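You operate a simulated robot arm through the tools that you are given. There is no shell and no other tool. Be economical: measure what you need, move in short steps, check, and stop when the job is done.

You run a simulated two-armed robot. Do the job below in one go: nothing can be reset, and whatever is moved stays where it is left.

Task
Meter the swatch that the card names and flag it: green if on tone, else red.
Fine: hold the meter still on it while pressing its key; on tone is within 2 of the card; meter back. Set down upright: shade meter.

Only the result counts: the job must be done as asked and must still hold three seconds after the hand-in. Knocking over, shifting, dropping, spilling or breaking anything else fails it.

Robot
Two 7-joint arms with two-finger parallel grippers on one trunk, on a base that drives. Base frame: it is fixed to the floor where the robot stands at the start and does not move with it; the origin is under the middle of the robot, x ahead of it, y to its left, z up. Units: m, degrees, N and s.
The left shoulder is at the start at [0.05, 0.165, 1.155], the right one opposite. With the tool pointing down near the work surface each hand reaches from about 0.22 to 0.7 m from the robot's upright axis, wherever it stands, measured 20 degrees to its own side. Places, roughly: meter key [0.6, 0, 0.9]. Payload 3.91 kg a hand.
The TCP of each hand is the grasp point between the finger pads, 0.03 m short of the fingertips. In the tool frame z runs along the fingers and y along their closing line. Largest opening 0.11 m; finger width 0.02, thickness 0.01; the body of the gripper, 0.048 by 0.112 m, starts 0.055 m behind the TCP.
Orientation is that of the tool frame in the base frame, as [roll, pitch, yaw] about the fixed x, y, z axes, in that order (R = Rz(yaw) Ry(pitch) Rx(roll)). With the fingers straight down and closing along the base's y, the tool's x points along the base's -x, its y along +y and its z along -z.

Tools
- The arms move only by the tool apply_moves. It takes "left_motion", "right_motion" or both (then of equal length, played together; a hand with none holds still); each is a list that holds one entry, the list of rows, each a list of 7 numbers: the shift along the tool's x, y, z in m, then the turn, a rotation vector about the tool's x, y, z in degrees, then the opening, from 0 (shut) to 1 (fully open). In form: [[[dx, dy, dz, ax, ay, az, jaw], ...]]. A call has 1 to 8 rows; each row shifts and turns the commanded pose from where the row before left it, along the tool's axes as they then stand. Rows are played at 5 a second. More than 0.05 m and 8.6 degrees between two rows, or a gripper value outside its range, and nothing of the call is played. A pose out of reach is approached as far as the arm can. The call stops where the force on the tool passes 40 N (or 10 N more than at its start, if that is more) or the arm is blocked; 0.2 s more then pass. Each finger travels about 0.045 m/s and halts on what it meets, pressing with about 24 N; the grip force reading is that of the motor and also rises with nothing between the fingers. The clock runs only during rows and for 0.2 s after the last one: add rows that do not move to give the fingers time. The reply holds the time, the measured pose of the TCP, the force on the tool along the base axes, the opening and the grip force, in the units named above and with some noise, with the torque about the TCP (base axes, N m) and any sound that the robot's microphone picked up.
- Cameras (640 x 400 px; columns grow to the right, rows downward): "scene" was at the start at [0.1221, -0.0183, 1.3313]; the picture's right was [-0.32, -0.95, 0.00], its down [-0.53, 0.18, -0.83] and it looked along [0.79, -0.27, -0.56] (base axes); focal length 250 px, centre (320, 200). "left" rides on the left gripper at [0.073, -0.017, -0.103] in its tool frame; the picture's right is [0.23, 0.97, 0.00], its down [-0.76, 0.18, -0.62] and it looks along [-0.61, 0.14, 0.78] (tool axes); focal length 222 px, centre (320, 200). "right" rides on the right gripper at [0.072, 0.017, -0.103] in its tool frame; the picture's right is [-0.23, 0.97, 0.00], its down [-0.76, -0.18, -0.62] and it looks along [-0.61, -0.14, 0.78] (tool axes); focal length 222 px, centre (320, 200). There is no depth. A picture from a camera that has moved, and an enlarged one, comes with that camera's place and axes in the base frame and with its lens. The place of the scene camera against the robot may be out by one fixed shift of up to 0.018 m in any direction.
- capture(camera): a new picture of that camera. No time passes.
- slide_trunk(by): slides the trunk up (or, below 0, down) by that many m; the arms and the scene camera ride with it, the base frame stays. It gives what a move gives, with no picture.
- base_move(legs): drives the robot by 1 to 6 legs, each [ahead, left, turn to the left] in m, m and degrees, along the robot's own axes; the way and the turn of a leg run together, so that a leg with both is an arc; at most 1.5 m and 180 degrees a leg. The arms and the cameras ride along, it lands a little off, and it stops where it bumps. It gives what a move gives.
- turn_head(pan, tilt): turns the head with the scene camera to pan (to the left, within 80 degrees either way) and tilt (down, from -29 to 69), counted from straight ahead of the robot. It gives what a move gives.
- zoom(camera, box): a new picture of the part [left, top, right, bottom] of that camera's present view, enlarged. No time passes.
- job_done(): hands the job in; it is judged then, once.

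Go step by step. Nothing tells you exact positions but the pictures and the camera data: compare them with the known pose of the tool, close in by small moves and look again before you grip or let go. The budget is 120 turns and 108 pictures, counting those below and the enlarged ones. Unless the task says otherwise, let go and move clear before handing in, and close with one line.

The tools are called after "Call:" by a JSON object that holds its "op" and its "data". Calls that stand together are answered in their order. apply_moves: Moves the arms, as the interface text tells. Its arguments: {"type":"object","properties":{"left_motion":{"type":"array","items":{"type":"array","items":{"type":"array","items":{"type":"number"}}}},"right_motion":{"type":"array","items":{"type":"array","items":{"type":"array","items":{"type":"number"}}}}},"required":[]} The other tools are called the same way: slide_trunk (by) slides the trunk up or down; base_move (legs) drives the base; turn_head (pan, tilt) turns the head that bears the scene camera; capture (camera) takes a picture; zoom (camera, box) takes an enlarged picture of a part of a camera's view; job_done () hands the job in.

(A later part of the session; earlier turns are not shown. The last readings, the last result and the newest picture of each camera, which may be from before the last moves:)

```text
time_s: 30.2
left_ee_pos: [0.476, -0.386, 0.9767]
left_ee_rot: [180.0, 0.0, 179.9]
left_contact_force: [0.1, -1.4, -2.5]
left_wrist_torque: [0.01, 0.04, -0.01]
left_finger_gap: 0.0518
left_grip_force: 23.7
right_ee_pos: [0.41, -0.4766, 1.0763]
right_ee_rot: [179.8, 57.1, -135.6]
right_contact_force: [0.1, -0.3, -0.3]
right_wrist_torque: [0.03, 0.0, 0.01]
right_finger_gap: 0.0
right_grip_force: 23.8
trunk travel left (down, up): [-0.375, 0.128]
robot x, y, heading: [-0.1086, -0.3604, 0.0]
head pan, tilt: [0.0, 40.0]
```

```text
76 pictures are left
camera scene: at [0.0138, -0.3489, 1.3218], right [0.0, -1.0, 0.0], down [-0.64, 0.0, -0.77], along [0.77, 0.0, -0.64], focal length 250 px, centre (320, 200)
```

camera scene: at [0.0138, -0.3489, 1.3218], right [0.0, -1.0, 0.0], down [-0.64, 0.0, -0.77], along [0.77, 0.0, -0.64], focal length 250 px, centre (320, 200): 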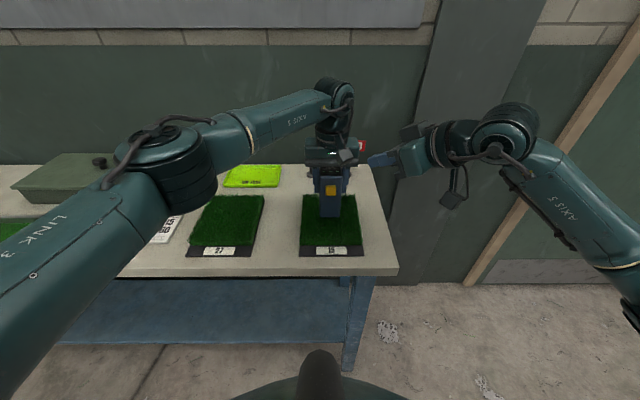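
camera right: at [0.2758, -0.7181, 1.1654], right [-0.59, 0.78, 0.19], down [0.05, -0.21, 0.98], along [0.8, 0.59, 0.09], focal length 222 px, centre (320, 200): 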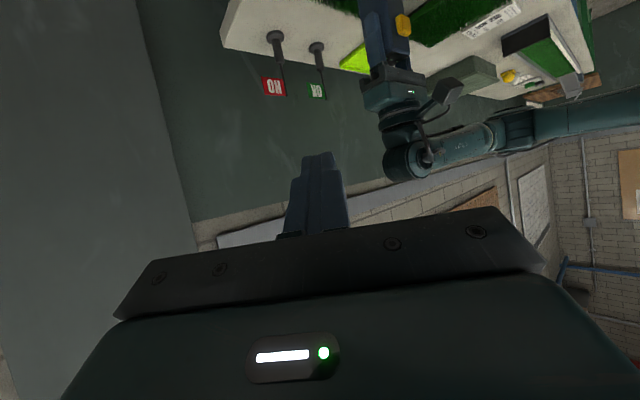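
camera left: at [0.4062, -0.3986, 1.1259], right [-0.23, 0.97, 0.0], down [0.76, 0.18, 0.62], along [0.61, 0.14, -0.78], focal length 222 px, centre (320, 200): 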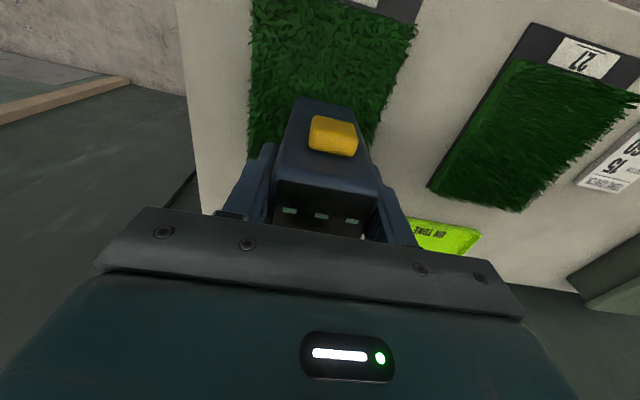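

The right arm now follows fine. Settle the meter onto the pile, then bring the right fingertip down and in front of the key.

Call:
{"op": "apply_moves", "data": {"left_motion": [[[0, 0, 0.003, 0, 0, 0, 0.2], [0, 0, 0.0015, 0, 0, 0, 0.2], [0, 0, 0.0, 0, 0, 0, 0.2]]]}}

Call:
{"op": "apply_moves", "data": {"right_motion": [[[0.0364, 0.0167, 0.007, 0, 0, 0, 0], [0.0364, 0.0167, 0.007, 0, 0, 0, 0], [0.0364, 0.0167, 0.007, 0, 0, 0, 0], [0, 0, 0, 0, 0, 0, 0]]]}}

Call:
{"op": "capture", "data": {"camera": "scene"}}

Call:
{"op": "capture", "data": {"camera": "right"}}

Call:
{"op": "capture", "data": {"camera": "left"}}

```text
time_s: 31.0
left_ee_pos: [0.4758, -0.3855, 0.9722]
left_ee_rot: [180.0, 0.0, 179.9]
left_contact_force: [-0.1, -0.4, -2.9]
left_wrist_torque: [-0.03, 0.01, -0.01]
left_finger_gap: 0.0521
left_grip_force: 24.6
right_ee_pos: [0.41, -0.4769, 1.0763]
right_ee_rot: [179.5, 57.0, -135.6]
right_contact_force: [-0.6, 0.3, -0.6]
right_wrist_torque: [-0.01, -0.01, 0.02]
right_finger_gap: 0.0003
right_grip_force: 23.8
trunk travel left (down, up): [-0.375, 0.128]
robot x, y, heading: [-0.1098, -0.3567, -0.3]
head pan, tilt: [0.0, 40.0]
```

```text
time_s: 32.0
left_ee_pos: [0.4757, -0.3854, 0.9728]
left_ee_rot: [180.0, 0.0, 179.9]
left_contact_force: [-1.1, -0.4, -1.2]
left_wrist_torque: [-0.02, -0.05, -0.05]
left_finger_gap: 0.0519
left_grip_force: 24.0
right_ee_pos: [0.3445, -0.4726, 0.9741]
right_ee_rot: [179.6, 57.1, -135.7]
right_contact_force: [-0.2, -0.6, 0.0]
right_wrist_torque: [0.01, -0.02, 0.0]
right_finger_gap: 0.0
right_grip_force: 24.0
trunk travel left (down, up): [-0.375, 0.128]
robot x, y, heading: [-0.1099, -0.3577, -0.6]
head pan, tilt: [0.0, 40.0]
```

```text
75 pictures are left
camera scene: at [0.014, -0.3488, 1.3218], right [0.0, -1.0, 0.0], down [-0.64, 0.0, -0.77], along [0.77, 0.0, -0.64], focal length 250 px, centre (320, 200)
```

scene: 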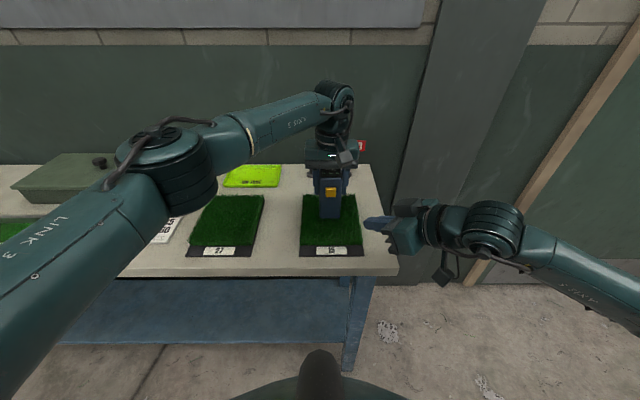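

```text
74 pictures are left
camera right: at [0.2427, -0.5469, 0.9705], right [-0.6, 0.78, 0.19], down [0.05, -0.2, 0.98], along [0.8, 0.59, 0.08], focal length 222 px, centre (320, 200)
```

right: 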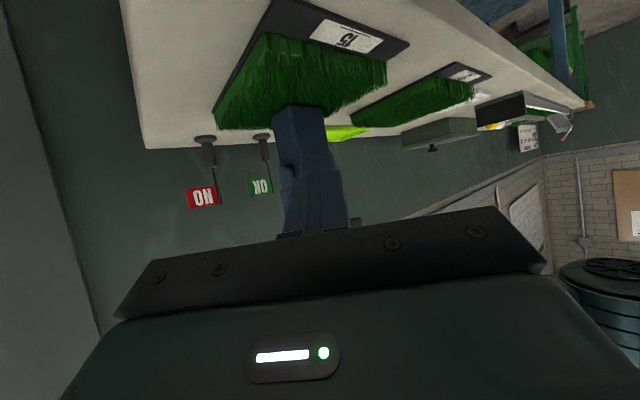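

```text
73 pictures are left
camera left: at [0.4026, -0.4003, 1.0764], right [-0.22, 0.97, 0.0], down [0.76, 0.18, 0.62], along [0.61, 0.14, -0.78], focal length 222 px, centre (320, 200)
```

left: 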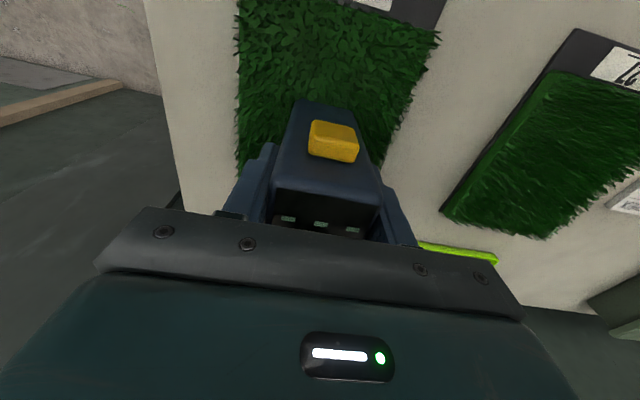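

No contact force yet; lower a bit more, then move the right fingertip in front of the key.

Call:
{"op": "apply_moves", "data": {"left_motion": [[[0, 0, 0.002, 0, 0, 0, 0.2], [0, 0, 0.0, 0, 0, 0, 0.2]]]}}

Call:
{"op": "apply_moves", "data": {"left_motion": [[[0, 0, 0.002, 0, 0, 0, 0.2], [0, 0, 0.0, 0, 0, 0, 0.2]]]}}

Call:
{"op": "apply_moves", "data": {"right_motion": [[[-0.0182, 0.0163, 0.028, 0, 0, 0, 0], [-0.0182, 0.0163, 0.028, 0, 0, 0, 0], [0, 0, 0, 0, 0, 0, 0]]]}}

Call:
{"op": "zoom", "data": {"camera": "scene", "box": [270, 130, 430, 270]}}

Call:
{"op": "capture", "data": {"camera": "left"}}

```text
time_s: 32.6
left_ee_pos: [0.4758, -0.3848, 0.9729]
left_ee_rot: [-179.9, 0.0, 180.0]
left_contact_force: [-1.8, -0.6, 7.3]
left_wrist_torque: [0.11, 0.11, -0.01]
left_finger_gap: 0.052
left_grip_force: 23.8
right_ee_pos: [0.3434, -0.4714, 0.9745]
right_ee_rot: [179.7, 57.2, -135.7]
right_contact_force: [0.0, -0.7, -0.2]
right_wrist_torque: [-0.02, -0.02, 0.05]
right_finger_gap: 0.0
right_grip_force: 23.7
trunk travel left (down, up): [-0.375, 0.128]
robot x, y, heading: [-0.1083, -0.3581, -0.4]
head pan, tilt: [0.0, 40.0]
```

```text
time_s: 33.2
left_ee_pos: [0.4751, -0.3846, 0.9713]
left_ee_rot: [-179.9, 0.4, 180.0]
left_contact_force: [1.2, 0.5, 18.3]
left_wrist_torque: [0.15, -0.07, -0.01]
left_finger_gap: 0.0519
left_grip_force: 24.3
right_ee_pos: [0.3425, -0.4712, 0.975]
right_ee_rot: [179.7, 57.1, -135.6]
right_contact_force: [0.2, 0.1, 0.2]
right_wrist_torque: [0.01, -0.02, -0.02]
right_finger_gap: 0.0
right_grip_force: 24.0
trunk travel left (down, up): [-0.375, 0.128]
robot x, y, heading: [-0.115, -0.3557, -0.1]
head pan, tilt: [0.0, 40.0]
```

```text
time_s: 34.0
left_ee_pos: [0.4761, -0.3842, 0.9703]
left_ee_rot: [-179.9, 0.2, 179.9]
left_contact_force: [2.2, -1.1, 17.4]
left_wrist_torque: [-0.01, -0.19, 0.06]
left_finger_gap: 0.0518
left_grip_force: 23.9
right_ee_pos: [0.37, -0.3999, 0.9733]
right_ee_rot: [179.8, 57.0, -135.6]
right_contact_force: [-0.9, 0.7, 0.3]
right_wrist_torque: [0.02, 0.02, 0.02]
right_finger_gap: 0.0001
right_grip_force: 23.9
trunk travel left (down, up): [-0.375, 0.128]
robot x, y, heading: [-0.1055, -0.3567, -0.2]
head pan, tilt: [0.0, 40.0]
```

```text
2.86 times, centred on (350, 200) of scene
camera zoom: at [0.0123, -0.3488, 1.322], right [0.0, -1.0, 0.0], down [-0.64, 0.0, -0.77], along [0.77, 0.0, -0.64], focal length 714 px, centre (234, 200)
```

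zoom: 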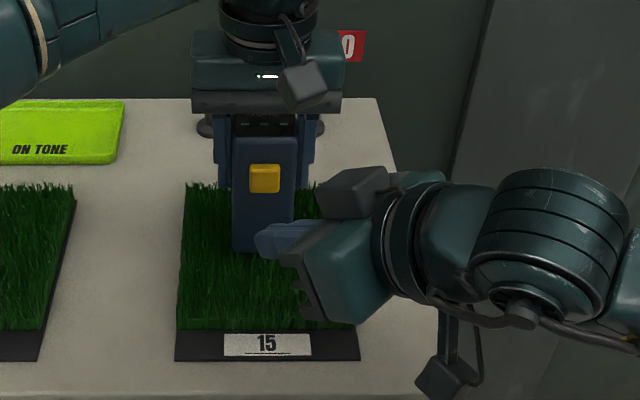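

```text
71 pictures are left
camera left: at [0.402, -0.3999, 1.0737], right [-0.22, 0.97, 0.0], down [0.76, 0.18, 0.63], along [0.61, 0.14, -0.78], focal length 222 px, centre (320, 200)
```

left: 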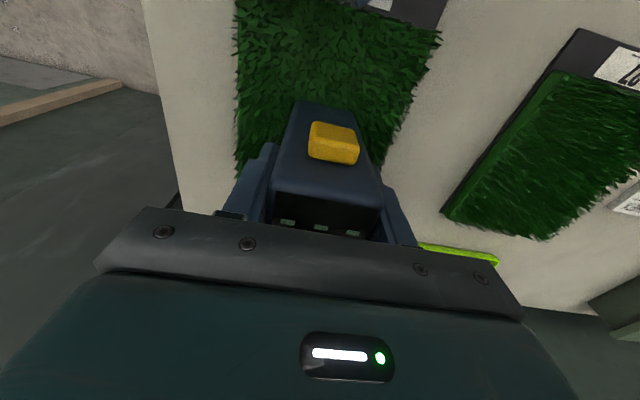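

Fingertip is aligned with the key, about 5 cm in front. Advancing toward it in +x.

Call:
{"op": "apply_moves", "data": {"right_motion": [[[-0.0078, -0.014, 0.012, 0, 0, 0, 0], [-0.0078, -0.014, 0.012, 0, 0, 0, 0], [0, 0, 0, 0, 0, 0, 0]]]}}

Call:
{"op": "capture", "data": {"camera": "left"}}

Call:
{"op": "zoom", "data": {"camera": "scene", "box": [270, 130, 430, 270]}}

```text
time_s: 34.8
left_ee_pos: [0.4749, -0.3849, 0.9707]
left_ee_rot: [180.0, 0.1, 180.0]
left_contact_force: [2.0, -0.6, 17.7]
left_wrist_torque: [-0.01, -0.13, 0.01]
left_finger_gap: 0.0519
left_grip_force: 23.9
right_ee_pos: [0.4094, -0.3997, 0.9746]
right_ee_rot: [179.8, 57.2, -135.5]
right_contact_force: [-0.2, 0.2, -0.2]
right_wrist_torque: [0.03, -0.02, -0.04]
right_finger_gap: 0.0001
right_grip_force: 24.0
trunk travel left (down, up): [-0.375, 0.128]
robot x, y, heading: [-0.1084, -0.3615, 0.1]
head pan, tilt: [0.0, 40.0]
```

```text
70 pictures are left
camera left: at [0.4019, -0.3999, 1.0737], right [-0.22, 0.97, 0.0], down [0.76, 0.18, 0.62], along [0.61, 0.14, -0.78], focal length 222 px, centre (320, 200)
```

left: 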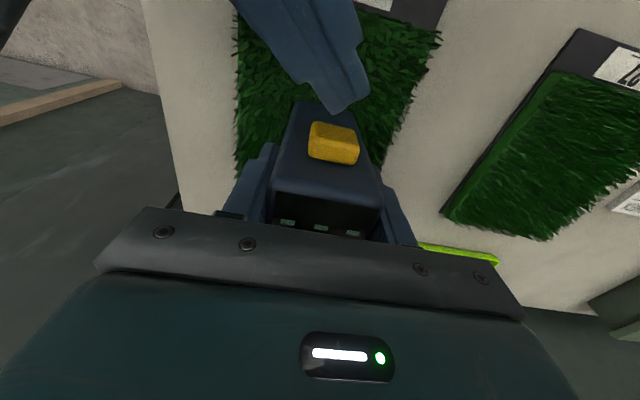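

```text
2.86 times, centred on (350, 200) of scene
camera zoom: at [0.0123, -0.3488, 1.322], right [0.0, -1.0, 0.0], down [-0.64, 0.0, -0.77], along [0.77, 0.0, -0.64], focal length 714 px, centre (234, 200)
```

zoom: 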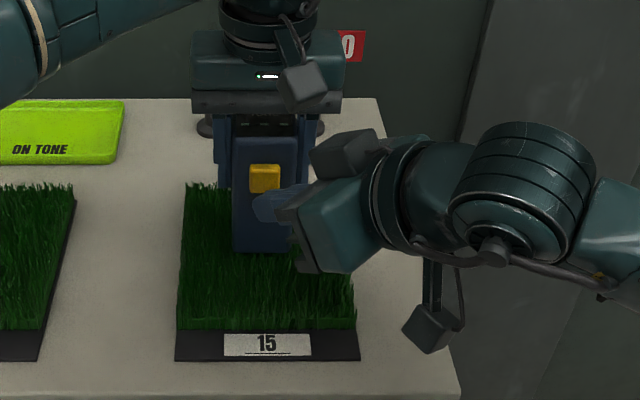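

The fingertip is just short of the key and centred on it. Stepping in 3 mm at a time.

Call:
{"op": "apply_moves", "data": {"right_motion": [[[-0.0012, -0.0021, 0.0018, 0, 0, 0, 0], [-0.0012, -0.0021, 0.0018, 0, 0, 0, 0], [0, 0, 0, 0, 0, 0, 0]]]}}

Call:
{"op": "zoom", "data": {"camera": "left", "box": [240, 60, 420, 250]}}

Call:
{"op": "apply_moves", "data": {"right_motion": [[[-0.0012, -0.0021, 0.0018, 0, 0, 0, 0], [0, 0, 0, 0, 0, 0, 0]]]}}

Call:
{"op": "zoom", "data": {"camera": "left", "box": [240, 60, 420, 250]}}

```text
time_s: 35.6
left_ee_pos: [0.4755, -0.3851, 0.9707]
left_ee_rot: [-180.0, 0.1, 179.8]
left_contact_force: [2.1, -0.3, 16.3]
left_wrist_torque: [0.04, -0.05, 0.0]
left_finger_gap: 0.0521
left_grip_force: 23.5
right_ee_pos: [0.4134, -0.399, 0.9721]
right_ee_rot: [179.6, 57.2, -135.6]
right_contact_force: [-0.9, 0.1, 0.3]
right_wrist_torque: [-0.01, -0.01, 0.01]
right_finger_gap: 0.0001
right_grip_force: 24.8
trunk travel left (down, up): [-0.375, 0.128]
robot x, y, heading: [-0.1086, -0.3589, -0.1]
head pan, tilt: [0.0, 40.0]
```

```text
2.11 times, centred on (330, 155) of left
camera zoom: at [0.4018, -0.3999, 1.0737], right [-0.22, 0.97, 0.0], down [0.76, 0.18, 0.62], along [0.61, 0.14, -0.78], focal length 468 px, centre (299, 295)
```

zoom: 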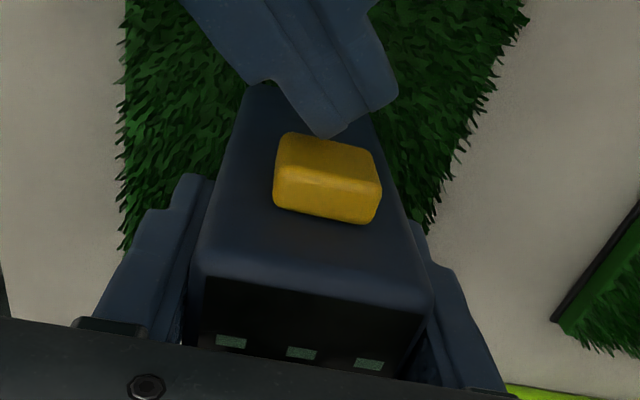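

```text
time_s: 36.2
left_ee_pos: [0.4746, -0.3849, 0.9698]
left_ee_rot: [-179.9, 0.1, 179.9]
left_contact_force: [2.1, -0.1, 16.6]
left_wrist_torque: [0.05, 0.07, 0.01]
left_finger_gap: 0.052
left_grip_force: 24.1
right_ee_pos: [0.4166, -0.3999, 0.974]
right_ee_rot: [179.7, 57.1, -135.5]
right_contact_force: [-2.2, -0.4, -0.6]
right_wrist_torque: [-0.02, 0.01, 0.06]
right_finger_gap: 0.0001
right_grip_force: 24.7
trunk travel left (down, up): [-0.375, 0.128]
robot x, y, heading: [-0.1092, -0.3597, -0.3]
head pan, tilt: [0.0, 40.0]
```

```text
2.11 times, centred on (330, 155) of left
camera zoom: at [0.4018, -0.3999, 1.0737], right [-0.23, 0.97, 0.0], down [0.76, 0.18, 0.62], along [0.61, 0.14, -0.78], focal length 468 px, centre (299, 295)
```

zoom: 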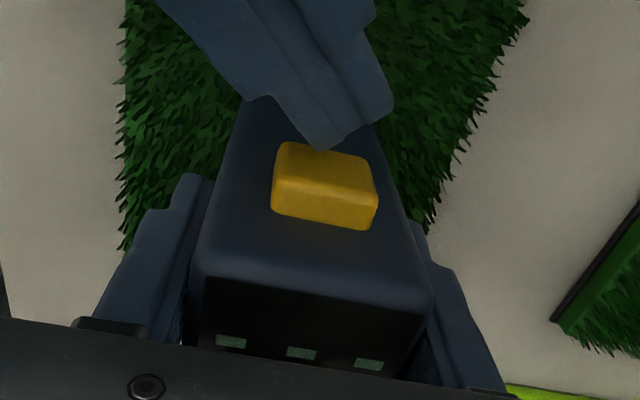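

The key is being pushed in with about 2 N. A little further, then hold still.

Call:
{"op": "apply_moves", "data": {"right_motion": [[[-0.0012, -0.0021, 0.0018, 0, 0, 0, 0], [0, 0, 0, 0, 0, 0, 0], [0, 0, 0, 0, 0, 0, 0], [0, 0, 0, 0, 0, 0, 0], [0, 0, 0, 0, 0, 0, 0]]]}}

Call:
{"op": "zoom", "data": {"camera": "left", "box": [240, 60, 420, 250]}}

Call:
{"op": "zoom", "data": {"camera": "scene", "box": [310, 160, 360, 200]}}

```text
time_s: 37.4
left_ee_pos: [0.4748, -0.3847, 0.9701]
left_ee_rot: [180.0, 0.2, 180.0]
left_contact_force: [4.9, 1.1, 15.9]
left_wrist_torque: [0.01, 0.08, 0.02]
left_finger_gap: 0.052
left_grip_force: 24.0
right_ee_pos: [0.4201, -0.3992, 0.9738]
right_ee_rot: [179.7, 57.1, -135.6]
right_contact_force: [-4.6, 0.0, 0.0]
right_wrist_torque: [-0.01, 0.02, 0.04]
right_finger_gap: 0.0001
right_grip_force: 24.3
trunk travel left (down, up): [-0.375, 0.128]
robot x, y, heading: [-0.1072, -0.3592, -0.5]
head pan, tilt: [0.0, 40.0]
heard: click
```

```text
2.11 times, centred on (330, 155) of left
camera zoom: at [0.4019, -0.3999, 1.0737], right [-0.23, 0.97, 0.0], down [0.76, 0.18, 0.63], along [0.61, 0.14, -0.78], focal length 468 px, centre (299, 295)
```

zoom: 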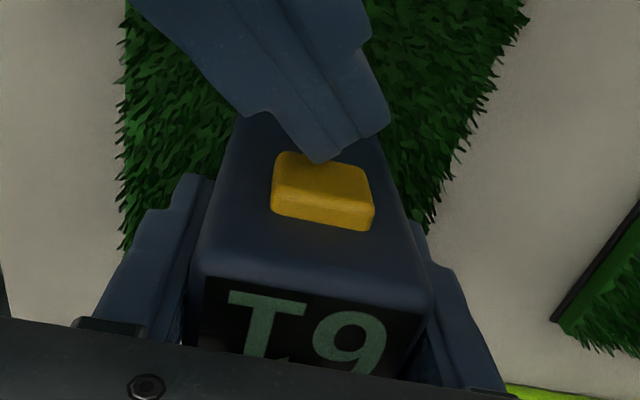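

```text
10.00 times, centred on (335, 180) of scene
camera zoom: at [0.0121, -0.3488, 1.322], right [0.0, -1.0, 0.0], down [-0.64, 0.0, -0.77], along [0.77, 0.0, -0.64], focal length 2500 px, centre (170, 400)
```

zoom: 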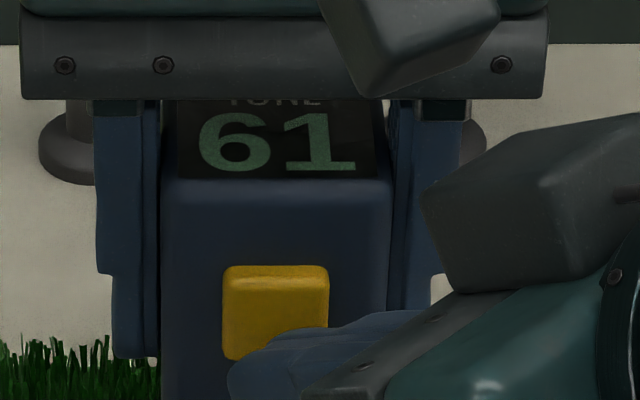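

Click heard and the display reads 61 — within 2 of 60, so on tone. I'll hold briefly to confirm it is stable.

Call:
{"op": "apply_moves", "data": {"right_motion": [[[0, 0, 0, 0, 0, 0, 0], [0, 0, 0, 0, 0, 0, 0], [0, 0, 0, 0, 0, 0, 0], [0, 0, 0, 0, 0, 0, 0], [0, 0, 0, 0, 0, 0, 0]]]}}

Call:
{"op": "zoom", "data": {"camera": "scene", "box": [310, 160, 360, 200]}}

```text
time_s: 38.6
left_ee_pos: [0.4759, -0.3847, 0.9706]
left_ee_rot: [180.0, 0.1, 179.9]
left_contact_force: [4.2, -0.8, 16.6]
left_wrist_torque: [0.01, 0.01, -0.02]
left_finger_gap: 0.052
left_grip_force: 24.2
right_ee_pos: [0.4201, -0.3986, 0.9734]
right_ee_rot: [179.6, 57.2, -135.5]
right_contact_force: [-3.9, -0.4, 1.1]
right_wrist_torque: [0.01, 0.01, 0.03]
right_finger_gap: 0.0
right_grip_force: 24.4
trunk travel left (down, up): [-0.375, 0.128]
robot x, y, heading: [-0.1102, -0.359, -0.2]
head pan, tilt: [0.0, 40.0]
```

```text
10.00 times, centred on (335, 180) of scene
camera zoom: at [0.0122, -0.3487, 1.322], right [0.0, -1.0, 0.0], down [-0.64, 0.0, -0.77], along [0.77, 0.0, -0.64], focal length 2500 px, centre (170, 400)
```

zoom: 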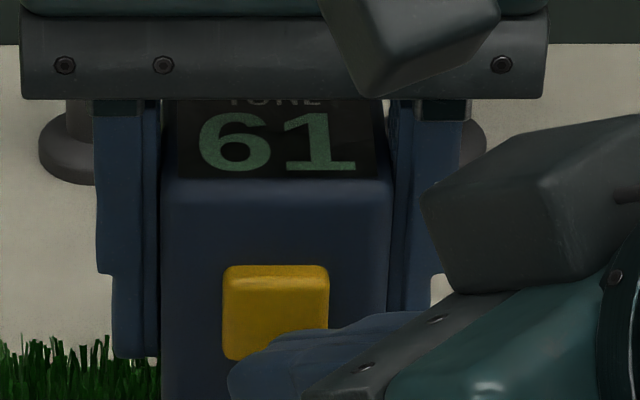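

Stable 61: green flag. Retract the right hand along the way it came.

Call:
{"op": "apply_moves", "data": {"right_motion": [[[0.0098, 0.0175, -0.015, 0, 0, 0, 0], [0.0098, 0.0175, -0.015, 0, 0, 0, 0], [0.0182, -0.0163, -0.028, 0, 0, 0, 0], [0.0182, -0.0163, -0.028, 0, 0, 0, 0], [-0.0364, -0.0167, -0.007, 0, 0, 0, 0], [-0.0364, -0.0167, -0.007, 0, 0, 0, 0], [-0.0364, -0.0167, -0.007, 0, 0, 0, 0], [0, 0, 0, 0, 0, 0, 0]]]}}

Call:
{"op": "apply_moves", "data": {"left_motion": [[[0, 0, -0.02, 0, 0, 0, 0.2], [0, 0, -0.04, 0, 0, 0, 0.2], [0, 0, -0.04, 0, 0, 0, 0.2], [0, 0, -0.04, 0, 0, 0, 0.2], [0, 0, 0, 0, 0, 0, 0.2]]]}}

Call:
{"op": "apply_moves", "data": {"right_motion": [[[0.0, -0.02, 0, 0, 8.5, 0, 0.1], [0.0, -0.02, 0, 0, 8.5, 0, 0.3], [0.0, -0.02, 0, 0, 8.5, 0, 0.5], [0, -0.02, 0, 0, 8.5, 0, 0.7], [0, -0.02, 0, 0, 8.5, 0, 1], [0, 0, 0, 0, 8.5, 0, 1], [0, 0, 0, 0, 6, 0, 1], [0, 0, 0, 0, 0, 0, 1]]]}}

Call:
{"op": "capture", "data": {"camera": "scene"}}

```text
time_s: 40.4
left_ee_pos: [0.4752, -0.3846, 0.9704]
left_ee_rot: [-180.0, 0.1, 179.8]
left_contact_force: [0.3, -0.2, 16.8]
left_wrist_torque: [0.09, -0.01, -0.02]
left_finger_gap: 0.0519
left_grip_force: 23.9
right_ee_pos: [0.4108, -0.4786, 1.0744]
right_ee_rot: [179.7, 57.0, -135.4]
right_contact_force: [0.2, 0.2, 0.2]
right_wrist_torque: [0.02, 0.01, 0.0]
right_finger_gap: 0.0
right_grip_force: 24.3
trunk travel left (down, up): [-0.375, 0.128]
robot x, y, heading: [-0.1122, -0.3564, -0.4]
head pan, tilt: [0.0, 40.0]
```

```text
time_s: 41.6
left_ee_pos: [0.4738, -0.3834, 1.109]
left_ee_rot: [180.0, 0.0, 179.9]
left_contact_force: [0.3, -0.1, -1.9]
left_wrist_torque: [-0.03, -0.03, 0.03]
left_finger_gap: 0.0517
left_grip_force: 24.7
right_ee_pos: [0.4111, -0.4781, 1.0735]
right_ee_rot: [179.6, 57.0, -135.7]
right_contact_force: [0.5, -0.4, 0.1]
right_wrist_torque: [0.01, 0.04, -0.03]
right_finger_gap: 0.0
right_grip_force: 23.8
trunk travel left (down, up): [-0.375, 0.128]
robot x, y, heading: [-0.1079, -0.3588, -0.1]
head pan, tilt: [0.0, 40.0]
```

```text
time_s: 43.4
left_ee_pos: [0.4732, -0.3856, 1.1072]
left_ee_rot: [-179.9, 0.0, 179.9]
left_contact_force: [-0.2, 0.6, -2.8]
left_wrist_torque: [0.04, 0.04, -0.04]
left_finger_gap: 0.0518
left_grip_force: 23.9
right_ee_pos: [0.43, -0.5206, 1.0698]
right_ee_rot: [-179.1, 32.0, -135.2]
right_contact_force: [0.8, -0.6, 0.1]
right_wrist_torque: [0.01, 0.03, 0.01]
right_finger_gap: 0.1098
right_grip_force: 0.0
right hand out of reach, approached as far as the arm can: row 3, 4, 5, 7
trunk travel left (down, up): [-0.375, 0.128]
robot x, y, heading: [-0.1121, -0.3593, -0.2]
head pan, tilt: [0.0, 40.0]
```

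```text
63 pictures are left
camera scene: at [0.014, -0.3488, 1.3218], right [0.0, -1.0, 0.0], down [-0.64, 0.0, -0.77], along [0.77, 0.0, -0.64], focal length 250 px, centre (320, 200)
```

scene: 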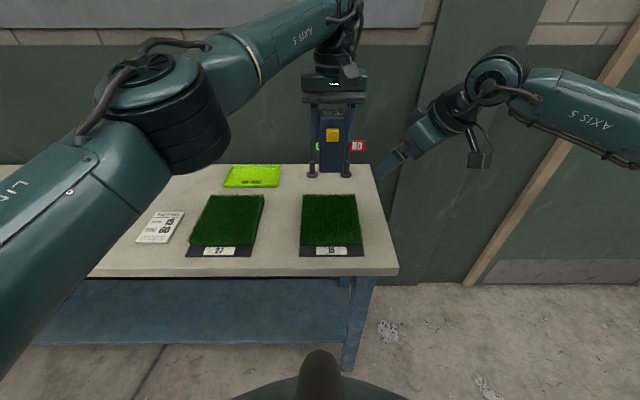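

Right hand opened; now undo its yaw and the remaining tilt.

Call:
{"op": "apply_moves", "data": {"right_motion": [[[0, 0, 0, 4, 0, 6.4, 1], [0, 0, 0, 4, 0, 6.4, 1], [0, 0, 0, 4, 0, 6.4, 1], [0, 0, 0, 4, 0, 6.4, 1], [0, 0, 0, 4, 0, 6.4, 1], [0, 0, 0, 4, 0, 6.4, 1], [0, 0, 0, 0, 0, 0, 1]]]}}

Call:
{"op": "apply_moves", "data": {"right_motion": [[[0, 0, 0, 0, 8, 0, 1], [0, 0, 0, 0, 8, 0, 1], [0, 0, 0, 0, 8, 0, 1], [0, 0, 0, 0, 8, 0, 1], [0, 0, 0, 0, 0, 0, 1]]]}}

```text
time_s: 45.0
left_ee_pos: [0.473, -0.3844, 1.1092]
left_ee_rot: [-179.9, 0.0, 179.9]
left_contact_force: [-0.5, -0.3, -3.0]
left_wrist_torque: [-0.01, 0.01, -0.01]
left_finger_gap: 0.052
left_grip_force: 24.2
right_ee_pos: [0.4319, -0.5187, 1.0707]
right_ee_rot: [-179.4, 32.6, 179.2]
right_contact_force: [-0.9, -0.4, -0.6]
right_wrist_torque: [0.01, -0.02, 0.02]
right_finger_gap: 0.1101
right_grip_force: 0.0
trunk travel left (down, up): [-0.375, 0.128]
robot x, y, heading: [-0.1077, -0.3578, -0.1]
head pan, tilt: [0.0, 40.0]
```

```text
time_s: 46.2
left_ee_pos: [0.4745, -0.3844, 1.1107]
left_ee_rot: [179.9, -0.1, 179.9]
left_contact_force: [0.1, 0.8, -3.2]
left_wrist_torque: [-0.04, 0.03, -0.03]
left_finger_gap: 0.0519
left_grip_force: 24.0
right_ee_pos: [0.4307, -0.5201, 1.0716]
right_ee_rot: [-179.5, 0.5, 179.1]
right_contact_force: [-0.3, 0.0, -1.2]
right_wrist_torque: [0.02, 0.02, 0.02]
right_finger_gap: 0.1099
right_grip_force: 0.0
trunk travel left (down, up): [-0.375, 0.128]
robot x, y, heading: [-0.1089, -0.3559, -0.1]
head pan, tilt: [0.0, 40.0]
```

Right hand is upright again. Raise both hands and drive back toward the meter's original place.

Call:
{"op": "apply_moves", "data": {"left_motion": [[[0, 0, -0.02, 0, 0, 0, 0.2], [0, 0, -0.02, 0, 0, 0, 0.2], [0, 0, 0, 0, 0, 0, 0.2]]], "right_motion": [[[0, 0, -0.04, 0, 0, 0, 1], [0, 0, -0.03, 0, 0, 0, 1], [0, 0, 0, 0, 0, 0, 1]]]}}

Call:
{"op": "base_move", "data": {"legs": [[0, 0.26, 0], [0.16, 0, 0]]}}

Call:
{"op": "apply_moves", "data": {"left_motion": [[[0, 0, 0, 0, 0, 0, 0.2]]]}}

Call:
{"op": "capture", "data": {"camera": "scene"}}

```text
time_s: 47.0
left_ee_pos: [0.4691, -0.379, 1.1451]
left_ee_rot: [180.0, 0.0, 179.7]
left_contact_force: [0.8, -0.6, -2.0]
left_wrist_torque: [0.01, -0.01, 0.01]
left_finger_gap: 0.0517
left_grip_force: 23.7
left hand out of reach, approached as far as the arm can: row 2
right_ee_pos: [0.4306, -0.5213, 1.1414]
right_ee_rot: [-179.5, 0.6, 179.2]
right_contact_force: [-0.3, -0.4, -0.1]
right_wrist_torque: [-0.02, 0.03, -0.03]
right_finger_gap: 0.1101
right_grip_force: 0.0
trunk travel left (down, up): [-0.375, 0.128]
robot x, y, heading: [-0.1108, -0.3594, -0.3]
head pan, tilt: [0.0, 40.0]
```

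```text
time_s: 49.9
left_ee_pos: [0.6316, -0.1151, 1.1456]
left_ee_rot: [180.0, 0.0, 179.8]
left_contact_force: [0.9, -0.7, -1.7]
left_wrist_torque: [-0.01, 0.03, -0.01]
left_finger_gap: 0.052
left_grip_force: 24.7
right_ee_pos: [0.5918, -0.2556, 1.1397]
right_ee_rot: [-179.5, 0.6, 179.1]
right_contact_force: [0.2, 0.2, -0.2]
right_wrist_torque: [0.01, 0.02, 0.02]
right_finger_gap: 0.1102
right_grip_force: 0.2
trunk travel left (down, up): [-0.375, 0.128]
robot x, y, heading: [0.0545, -0.0956, -0.2]
head pan, tilt: [0.0, 40.0]
```

```text
time_s: 50.3
left_ee_pos: [0.6307, -0.115, 1.1465]
left_ee_rot: [180.0, 0.0, 179.8]
left_contact_force: [0.5, -0.1, -3.1]
left_wrist_torque: [-0.01, 0.07, -0.02]
left_finger_gap: 0.0518
left_grip_force: 23.6
right_ee_pos: [0.5919, -0.2559, 1.1397]
right_ee_rot: [-179.6, 0.6, 179.0]
right_contact_force: [0.3, 0.2, 0.1]
right_wrist_torque: [-0.02, -0.02, -0.03]
right_finger_gap: 0.11
right_grip_force: 0.1
trunk travel left (down, up): [-0.375, 0.128]
robot x, y, heading: [0.05, -0.0917, -0.2]
head pan, tilt: [0.0, 40.0]
```

```text
62 pictures are left
camera scene: at [0.175, -0.0845, 1.3218], right [0.0, -1.0, 0.0], down [-0.64, 0.0, -0.77], along [0.77, 0.0, -0.64], focal length 250 px, centre (320, 200)
```

scene: 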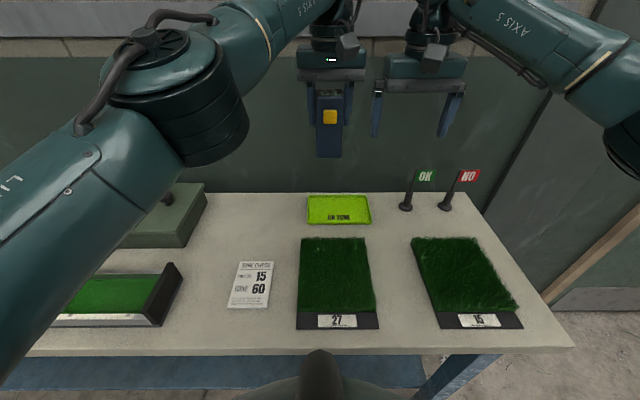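

Move the meter above its original spot (0.659, 0.044) and lower partway.

Call:
{"op": "apply_moves", "data": {"left_motion": [[[-0.0072, 0.0397, 0, 0, 0, 0, 0.2], [-0.0072, 0.0397, 0, 0, 0, 0, 0.2], [-0.0072, 0.0397, 0, 0, 0, 0, 0.2], [-0.0072, 0.0397, 0, 0, 0, 0, 0.2], [0, 0, 0.045, 0, 0, 0, 0.2], [0, 0, 0.045, 0, 0, 0, 0.2], [0, 0, 0.045, 0, 0, 0, 0.2], [0, 0, 0.0, 0, 0, 0, 0.2]]]}}

Call:
{"op": "zoom", "data": {"camera": "scene", "box": [180, 120, 340, 280]}}

```text
time_s: 52.1
left_ee_pos: [0.6585, 0.0451, 1.0093]
left_ee_rot: [-179.9, 0.0, 179.8]
left_contact_force: [-0.2, 0.3, -2.9]
left_wrist_torque: [-0.01, 0.04, 0.0]
left_finger_gap: 0.0519
left_grip_force: 24.2
right_ee_pos: [0.5908, -0.2559, 1.1405]
right_ee_rot: [-179.6, 0.7, 179.0]
right_contact_force: [0.0, 0.7, -0.6]
right_wrist_torque: [-0.02, -0.02, 0.0]
right_finger_gap: 0.1099
right_grip_force: 0.0
trunk travel left (down, up): [-0.375, 0.128]
robot x, y, heading: [0.0534, -0.0941, -0.6]
head pan, tilt: [0.0, 40.0]
```

```text
2.50 times, centred on (260, 200) of scene
camera zoom: at [0.1746, -0.0845, 1.3218], right [0.0, -1.0, 0.0], down [-0.64, 0.0, -0.77], along [0.77, 0.0, -0.64], focal length 625 px, centre (470, 200)
```

zoom: 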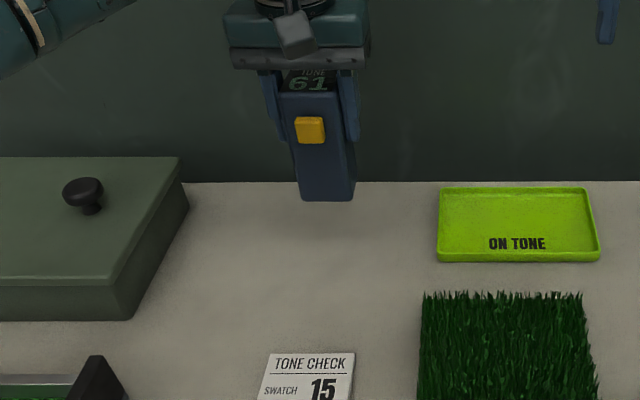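

Display retains 61. Lowering to the table in small steps.

Call:
{"op": "apply_moves", "data": {"left_motion": [[[0, 0, 0.035, 0, 0, 0, 0.2], [0, 0, 0.015, 0, 0, 0, 0.2], [0, 0, 0.005, 0, 0, 0, 0.2], [0, 0, 0.003, 0, 0, 0, 0.2], [0, 0, 0.0, 0, 0, 0, 0.2]]]}}

Call:
{"op": "apply_moves", "data": {"left_motion": [[[0, 0, 0.002, 0, 0, 0, 0.2], [0, 0, 0.0, 0, 0, 0, 0.2]]]}}

Call:
{"op": "apply_moves", "data": {"left_motion": [[[0, 0, 0.002, 0, 0, 0, 0.2], [0, 0, 0.0, 0, 0, 0, 0.2]]]}}

```text
time_s: 53.3
left_ee_pos: [0.6598, 0.0435, 0.9521]
left_ee_rot: [180.0, 0.1, 179.9]
left_contact_force: [0.1, -0.5, -2.7]
left_wrist_torque: [0.04, -0.01, -0.01]
left_finger_gap: 0.052
left_grip_force: 24.0
right_ee_pos: [0.5926, -0.2565, 1.1396]
right_ee_rot: [-179.5, 0.6, 179.0]
right_contact_force: [-0.3, -0.3, 0.5]
right_wrist_torque: [-0.01, 0.0, -0.01]
right_finger_gap: 0.1103
right_grip_force: 0.0
trunk travel left (down, up): [-0.375, 0.128]
robot x, y, heading: [0.0515, -0.093, -0.5]
head pan, tilt: [0.0, 40.0]
```

```text
time_s: 53.9
left_ee_pos: [0.6611, 0.0444, 0.9505]
left_ee_rot: [180.0, 0.1, 179.9]
left_contact_force: [-0.7, -0.4, -2.4]
left_wrist_torque: [0.02, -0.01, 0.01]
left_finger_gap: 0.052
left_grip_force: 23.8
right_ee_pos: [0.592, -0.2547, 1.141]
right_ee_rot: [-179.4, 0.6, 179.0]
right_contact_force: [-0.6, 0.3, 0.0]
right_wrist_torque: [-0.01, -0.01, 0.04]
right_finger_gap: 0.1098
right_grip_force: 0.1
trunk travel left (down, up): [-0.375, 0.128]
robot x, y, heading: [0.0465, -0.0942, -0.3]
head pan, tilt: [0.0, 40.0]
```

```text
time_s: 54.5
left_ee_pos: [0.6604, 0.0438, 0.9487]
left_ee_rot: [180.0, -0.1, 179.8]
left_contact_force: [0.3, 0.2, -2.4]
left_wrist_torque: [-0.01, 0.01, 0.02]
left_finger_gap: 0.0516
left_grip_force: 23.9
right_ee_pos: [0.5913, -0.2562, 1.1406]
right_ee_rot: [-179.5, 0.7, 179.0]
right_contact_force: [1.4, 0.4, -0.3]
right_wrist_torque: [0.0, -0.01, 0.0]
right_finger_gap: 0.1099
right_grip_force: 0.1
trunk travel left (down, up): [-0.375, 0.128]
robot x, y, heading: [0.0501, -0.0971, -0.4]
head pan, tilt: [0.0, 40.0]
```

Call:
{"op": "apply_moves", "data": {"left_motion": [[[0, 0, 0.0015, 0, 0, 0, 0.2], [0, 0, 0.0, 0, 0, 0, 0.2]]]}}

Call:
{"op": "apply_moves", "data": {"left_motion": [[[0, 0, 0.0015, 0, 0, 0, 0.2], [0, 0, 0.0, 0, 0, 0, 0.2]]]}}

Call:
{"op": "apply_moves", "data": {"left_motion": [[[0, 0, 0.0015, 0, 0, 0, 0.2], [0, 0, 0.0, 0, 0, 0, 0.2]]]}}

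```text
time_s: 55.1
left_ee_pos: [0.6587, 0.044, 0.9476]
left_ee_rot: [180.0, 0.1, 179.7]
left_contact_force: [-0.5, -0.4, -2.3]
left_wrist_torque: [0.0, -0.03, 0.0]
left_finger_gap: 0.0521
left_grip_force: 24.2
right_ee_pos: [0.5928, -0.2562, 1.14]
right_ee_rot: [-179.5, 0.7, 179.1]
right_contact_force: [-0.4, 1.1, -0.2]
right_wrist_torque: [-0.02, 0.0, 0.03]
right_finger_gap: 0.1098
right_grip_force: 0.1
trunk travel left (down, up): [-0.375, 0.128]
robot x, y, heading: [0.049, -0.098, -0.4]
head pan, tilt: [0.0, 40.0]
```

```text
time_s: 55.7
left_ee_pos: [0.6603, 0.0428, 0.9453]
left_ee_rot: [179.9, 0.1, 179.9]
left_contact_force: [0.8, -0.3, -1.4]
left_wrist_torque: [0.05, -0.03, 0.03]
left_finger_gap: 0.0517
left_grip_force: 23.7
right_ee_pos: [0.5916, -0.2557, 1.141]
right_ee_rot: [-179.4, 0.6, 179.1]
right_contact_force: [-0.4, 0.4, 0.4]
right_wrist_torque: [0.04, -0.03, -0.04]
right_finger_gap: 0.1101
right_grip_force: 0.0
trunk travel left (down, up): [-0.375, 0.128]
robot x, y, heading: [0.0506, -0.0934, 0.0]
head pan, tilt: [0.0, 40.0]
```

```text
time_s: 56.3
left_ee_pos: [0.6614, 0.0433, 0.9444]
left_ee_rot: [180.0, 0.0, 179.7]
left_contact_force: [-1.1, -1.1, -2.2]
left_wrist_torque: [-0.01, 0.02, -0.02]
left_finger_gap: 0.0519
left_grip_force: 24.0
right_ee_pos: [0.592, -0.2557, 1.1414]
right_ee_rot: [-179.5, 0.6, 179.0]
right_contact_force: [-0.3, -1.0, 0.3]
right_wrist_torque: [0.01, -0.01, -0.02]
right_finger_gap: 0.1102
right_grip_force: 0.0
trunk travel left (down, up): [-0.375, 0.128]
robot x, y, heading: [0.0538, -0.0943, -0.2]
head pan, tilt: [0.0, 40.0]
```

Still hanging free; continue in small steps.

Call:
{"op": "apply_moves", "data": {"left_motion": [[[0, 0, 0.0015, 0, 0, 0, 0.2], [0, 0, 0.0, 0, 0, 0, 0.2]]]}}

Call:
{"op": "apply_moves", "data": {"left_motion": [[[0, 0, 0.0015, 0, 0, 0, 0.2], [0, 0, 0.0, 0, 0, 0, 0.2]]]}}

Call:
{"op": "zoom", "data": {"camera": "scene", "box": [210, 140, 310, 240]}}

```text
time_s: 56.9
left_ee_pos: [0.6609, 0.0429, 0.9433]
left_ee_rot: [-180.0, 0.0, 179.8]
left_contact_force: [-0.3, -0.6, 0.3]
left_wrist_torque: [0.01, -0.06, 0.02]
left_finger_gap: 0.0519
left_grip_force: 24.5
right_ee_pos: [0.5909, -0.2553, 1.1396]
right_ee_rot: [-179.5, 0.6, 179.0]
right_contact_force: [0.2, -1.0, 0.9]
right_wrist_torque: [0.01, -0.01, 0.02]
right_finger_gap: 0.1098
right_grip_force: 0.1
trunk travel left (down, up): [-0.375, 0.128]
robot x, y, heading: [0.0513, -0.0957, -0.6]
head pan, tilt: [0.0, 40.0]
```

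```text
time_s: 57.5
left_ee_pos: [0.6615, 0.0433, 0.9428]
left_ee_rot: [-179.8, 0.2, 179.9]
left_contact_force: [1.8, -1.0, 8.2]
left_wrist_torque: [0.22, 0.07, -0.02]
left_finger_gap: 0.0518
left_grip_force: 23.7
right_ee_pos: [0.5903, -0.2549, 1.1414]
right_ee_rot: [-179.5, 0.6, 179.0]
right_contact_force: [0.1, 0.4, 0.9]
right_wrist_torque: [0.0, 0.01, -0.02]
right_finger_gap: 0.11
right_grip_force: 0.0
trunk travel left (down, up): [-0.375, 0.128]
robot x, y, heading: [0.0502, -0.0929, -0.3]
head pan, tilt: [0.0, 40.0]
```

```text
4.00 times, centred on (260, 190) of scene
camera zoom: at [0.174, -0.0848, 1.322], right [0.0, -1.0, 0.0], down [-0.64, 0.0, -0.77], along [0.77, 0.0, -0.64], focal length 1000 px, centre (560, 240)
```

zoom: 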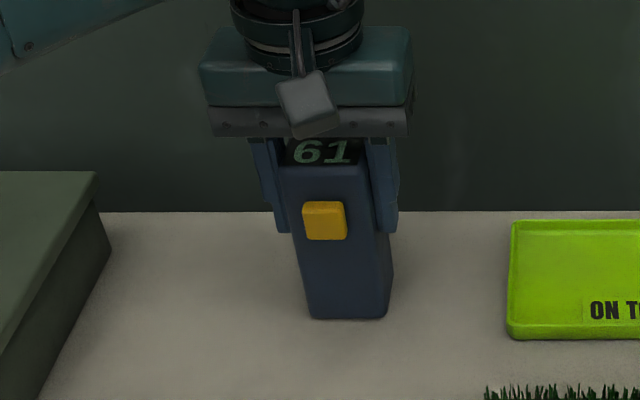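

In contact with the table at its original spot. Releasing and rising.

Call:
{"op": "apply_moves", "data": {"left_motion": [[[0, 0, -0.0005, 0, 0, 0, 0.5], [0, 0, 0, 0, 0, 0, 0.7], [0, 0, 0, 0, 0, 0, 1], [0, 0, 0, 0, 0, 0, 1], [0, 0, 0, 0, 0, 0, 1], [0, 0, 0, 0, 0, 0, 1], [0, 0, 0, 0, 0, 0, 1]]]}}

Call:
{"op": "apply_moves", "data": {"left_motion": [[[0, 0, -0.03, 0, 0, 0, 1], [0, 0, -0.04, 0, 0, 0, 1], [0, 0, -0.04, 0, 0, 0, 1], [0, 0, -0.04, 0, 0, 0, 1], [0.04, 0, -0.03, 0, 0, 0, 1], [0, 0, 0.0, 0, 0, 0, 1]]]}}

Call:
{"op": "capture", "data": {"camera": "scene"}}

Call:
{"op": "capture", "data": {"camera": "right"}}

```text
time_s: 59.1
left_ee_pos: [0.6594, 0.0446, 0.9418]
left_ee_rot: [-180.0, 0.1, 179.7]
left_contact_force: [0.3, -0.2, 0.2]
left_wrist_torque: [0.03, -0.02, 0.02]
left_finger_gap: 0.11
left_grip_force: 0.1
right_ee_pos: [0.5906, -0.2556, 1.1401]
right_ee_rot: [-179.5, 0.6, 178.9]
right_contact_force: [-0.6, 0.3, -0.3]
right_wrist_torque: [0.01, -0.01, 0.02]
right_finger_gap: 0.11
right_grip_force: 0.1
trunk travel left (down, up): [-0.375, 0.128]
robot x, y, heading: [0.048, -0.0954, -0.6]
head pan, tilt: [0.0, 40.0]
```

```text
time_s: 60.5
left_ee_pos: [0.619, 0.0434, 1.1206]
left_ee_rot: [179.9, -0.2, 179.8]
left_contact_force: [0.1, -0.2, -0.1]
left_wrist_torque: [-0.01, 0.0, -0.01]
left_finger_gap: 0.11
left_grip_force: 0.0
right_ee_pos: [0.5918, -0.2553, 1.1399]
right_ee_rot: [-179.5, 0.6, 178.9]
right_contact_force: [0.6, -0.3, -0.1]
right_wrist_torque: [-0.03, -0.03, 0.0]
right_finger_gap: 0.11
right_grip_force: 0.0
trunk travel left (down, up): [-0.375, 0.128]
robot x, y, heading: [0.0541, -0.0976, -0.4]
head pan, tilt: [0.0, 40.0]
```

```text
59 pictures are left
camera scene: at [0.1751, -0.0848, 1.3217], right [0.0, -1.0, 0.0], down [-0.64, 0.0, -0.77], along [0.77, 0.0, -0.64], focal length 250 px, centre (320, 200)
```

scene: 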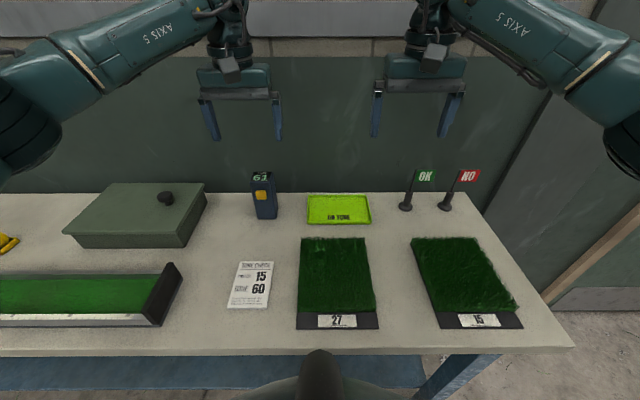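

```text
58 pictures are left
camera right: at [0.5193, -0.2356, 1.2442], right [0.24, 0.97, -0.01], down [0.75, -0.19, 0.63], along [0.61, -0.16, -0.77], focal length 222 px, centre (320, 200)
```

right: 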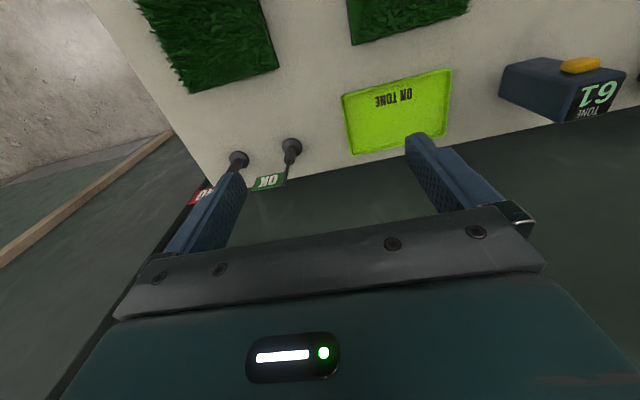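

The meter is back and upright. Now I'll inspect the OK flag more closely.

Call:
{"op": "zoom", "data": {"camera": "right", "box": [180, 120, 320, 220]}}

Call:
{"op": "zoom", "data": {"camera": "scene", "box": [385, 155, 485, 220]}}

```text
4.00 times, centred on (250, 170) of right
camera zoom: at [0.5193, -0.2356, 1.2442], right [0.24, 0.97, -0.01], down [0.75, -0.19, 0.63], along [0.61, -0.16, -0.77], focal length 888 px, centre (600, 320)
```

zoom: 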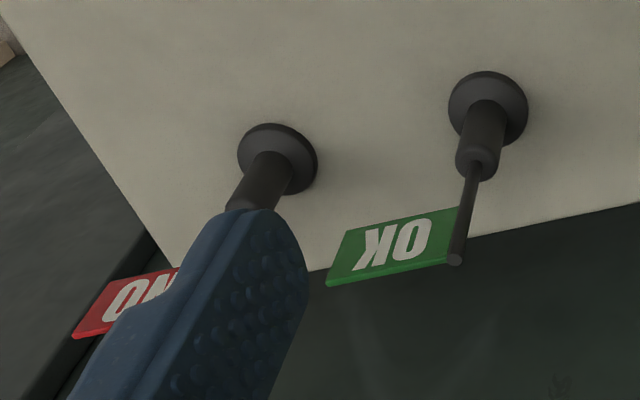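

```text
6.15 times, centred on (435, 188) of scene
camera zoom: at [0.1751, -0.0848, 1.3217], right [0.0, -1.0, 0.0], down [-0.64, 0.0, -0.77], along [0.77, 0.0, -0.64], focal length 1538 px, centre (-388, 277)
```

zoom: 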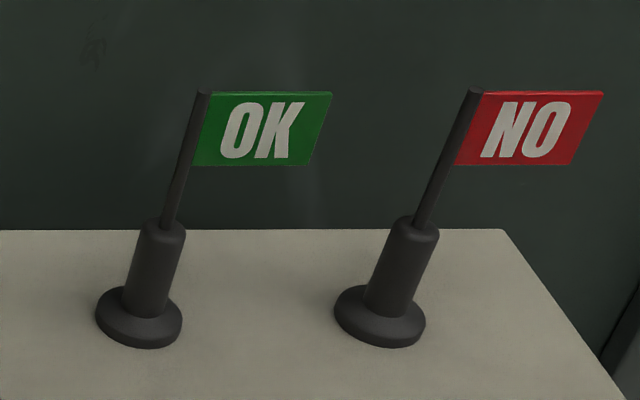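

OK flag: base at (0.690, −0.336), handle to z≈0.90, pole top ≈0.977, flag cloth extending toward −y. I'll grip the pole above the handle with the fingers closing along x, so I rotate the right hand by 90°.

Call:
{"op": "apply_moves", "data": {"right_motion": [[[0, 0, 0, 0, 0, 8.2, 1], [0, 0, 0, 0, 0, 8.2, 1], [0, 0, 0, 0, 0, 8.2, 1], [0, 0, 0, 0, 0, 8.2, 1], [0, 0, 0, 0, 0, 8.2, 1], [0, 0, 0, 0, 0, 8.2, 1], [0, 0, 0, 0, 0, 8.2, 1], [0, 0, 0, 0, 0, 8.2, 1]]]}}

Call:
{"op": "apply_moves", "data": {"right_motion": [[[0, 0, 0, 0, 0, 8, 1], [0, 0, 0, 0, 0, 8, 1], [0, 0, 0, 0, 0, 7, 1], [0, 0, 0, 0, 0, 0, 1]]]}}

Call:
{"op": "capture", "data": {"camera": "right"}}

```text
time_s: 62.3
left_ee_pos: [0.6182, 0.0425, 1.1212]
left_ee_rot: [180.0, 0.2, 179.8]
left_contact_force: [0.3, 0.3, -0.2]
left_wrist_torque: [0.02, 0.01, -0.03]
left_finger_gap: 0.1101
left_grip_force: 0.0
right_ee_pos: [0.5926, -0.2556, 1.1406]
right_ee_rot: [179.8, 0.7, 113.3]
right_contact_force: [-0.9, -0.2, -0.1]
right_wrist_torque: [0.03, -0.01, 0.04]
right_finger_gap: 0.1101
right_grip_force: 0.0
trunk travel left (down, up): [-0.375, 0.128]
robot x, y, heading: [0.0514, -0.0924, -0.1]
head pan, tilt: [0.0, 40.0]
```

```text
time_s: 63.3
left_ee_pos: [0.6181, 0.0435, 1.1196]
left_ee_rot: [-180.0, 0.1, 179.8]
left_contact_force: [0.9, -0.1, 0.1]
left_wrist_torque: [0.0, 0.01, 0.0]
left_finger_gap: 0.1099
left_grip_force: 0.0
right_ee_pos: [0.5917, -0.2566, 1.141]
right_ee_rot: [179.4, 0.4, 90.3]
right_contact_force: [0.8, 0.4, -0.1]
right_wrist_torque: [-0.01, -0.01, 0.03]
right_finger_gap: 0.11
right_grip_force: 0.0
trunk travel left (down, up): [-0.375, 0.128]
robot x, y, heading: [0.052, -0.094, -0.5]
head pan, tilt: [0.0, 40.0]
```

```text
55 pictures are left
camera right: at [0.6074, -0.1806, 1.2451], right [0.97, -0.22, 0.01], down [-0.18, -0.76, 0.63], along [-0.13, -0.61, -0.78], focal length 222 px, centre (320, 200)
```

right: 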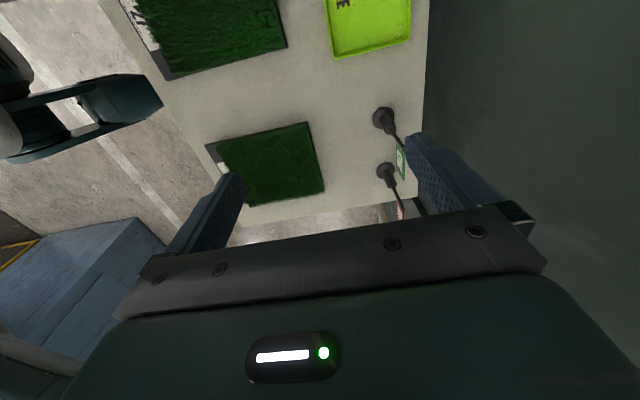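

Rotated fine. Now move over the OK flag, with the opening reduced, staying above the pole top.

Call:
{"op": "apply_moves", "data": {"right_motion": [[[-0.0198, 0.0245, 0.025, 0, 0, 0, 0.8], [-0.0198, 0.0245, 0.025, 0, 0, 0, 0.6], [-0.0198, 0.0245, 0.025, 0, 0, 0, 0.55], [-0.0198, 0.0245, 0.025, 0, 0, 0, 0.55], [0, 0, 0, 0, 0, 0, 0.55], [0, 0, 0, 0, 0, 0, 0.55]]]}}

Call:
{"op": "capture", "data": {"camera": "right"}}

Call:
{"op": "zoom", "data": {"camera": "scene", "box": [360, 90, 500, 230]}}

```text
time_s: 64.7
left_ee_pos: [0.6194, 0.0431, 1.1205]
left_ee_rot: [180.0, 0.2, 179.8]
left_contact_force: [0.3, 0.3, 0.3]
left_wrist_torque: [0.03, -0.03, 0.0]
left_finger_gap: 0.1099
left_grip_force: 0.1
right_ee_pos: [0.695, -0.3341, 1.042]
right_ee_rot: [179.4, 0.5, 90.5]
right_contact_force: [-0.3, 0.5, -0.2]
right_wrist_torque: [0.01, -0.02, -0.02]
right_finger_gap: 0.0603
right_grip_force: 0.1
trunk travel left (down, up): [-0.375, 0.128]
robot x, y, heading: [0.0533, -0.0962, -0.4]
head pan, tilt: [0.0, 40.0]
```

```text
54 pictures are left
camera right: at [0.7097, -0.2585, 1.1457], right [0.98, -0.22, 0.01], down [-0.18, -0.76, 0.63], along [-0.13, -0.62, -0.78], focal length 222 px, centre (320, 200)
```

right: 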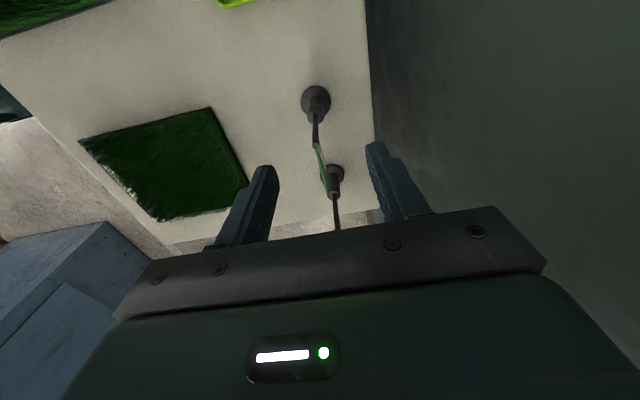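

```text
2.86 times, centred on (430, 160) of scene
camera zoom: at [0.1747, -0.0845, 1.3218], right [0.0, -1.0, 0.0], down [-0.64, 0.0, -0.77], along [0.77, 0.0, -0.64], focal length 714 px, centre (6, 314)
```

zoom: 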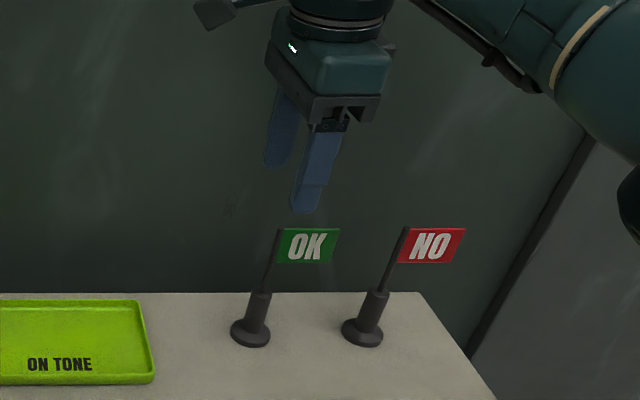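

Check the pole's exact position between the fingers.

Call:
{"op": "zoom", "data": {"camera": "right", "box": [270, 70, 370, 210]}}

```text
2.86 times, centred on (320, 140) of right
camera zoom: at [0.7097, -0.2585, 1.1457], right [0.98, -0.22, 0.01], down [-0.18, -0.76, 0.63], along [-0.13, -0.62, -0.78], focal length 635 px, centre (320, 371)
```

zoom: 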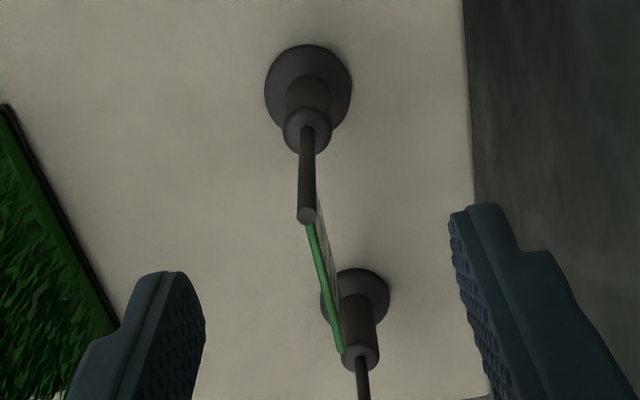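

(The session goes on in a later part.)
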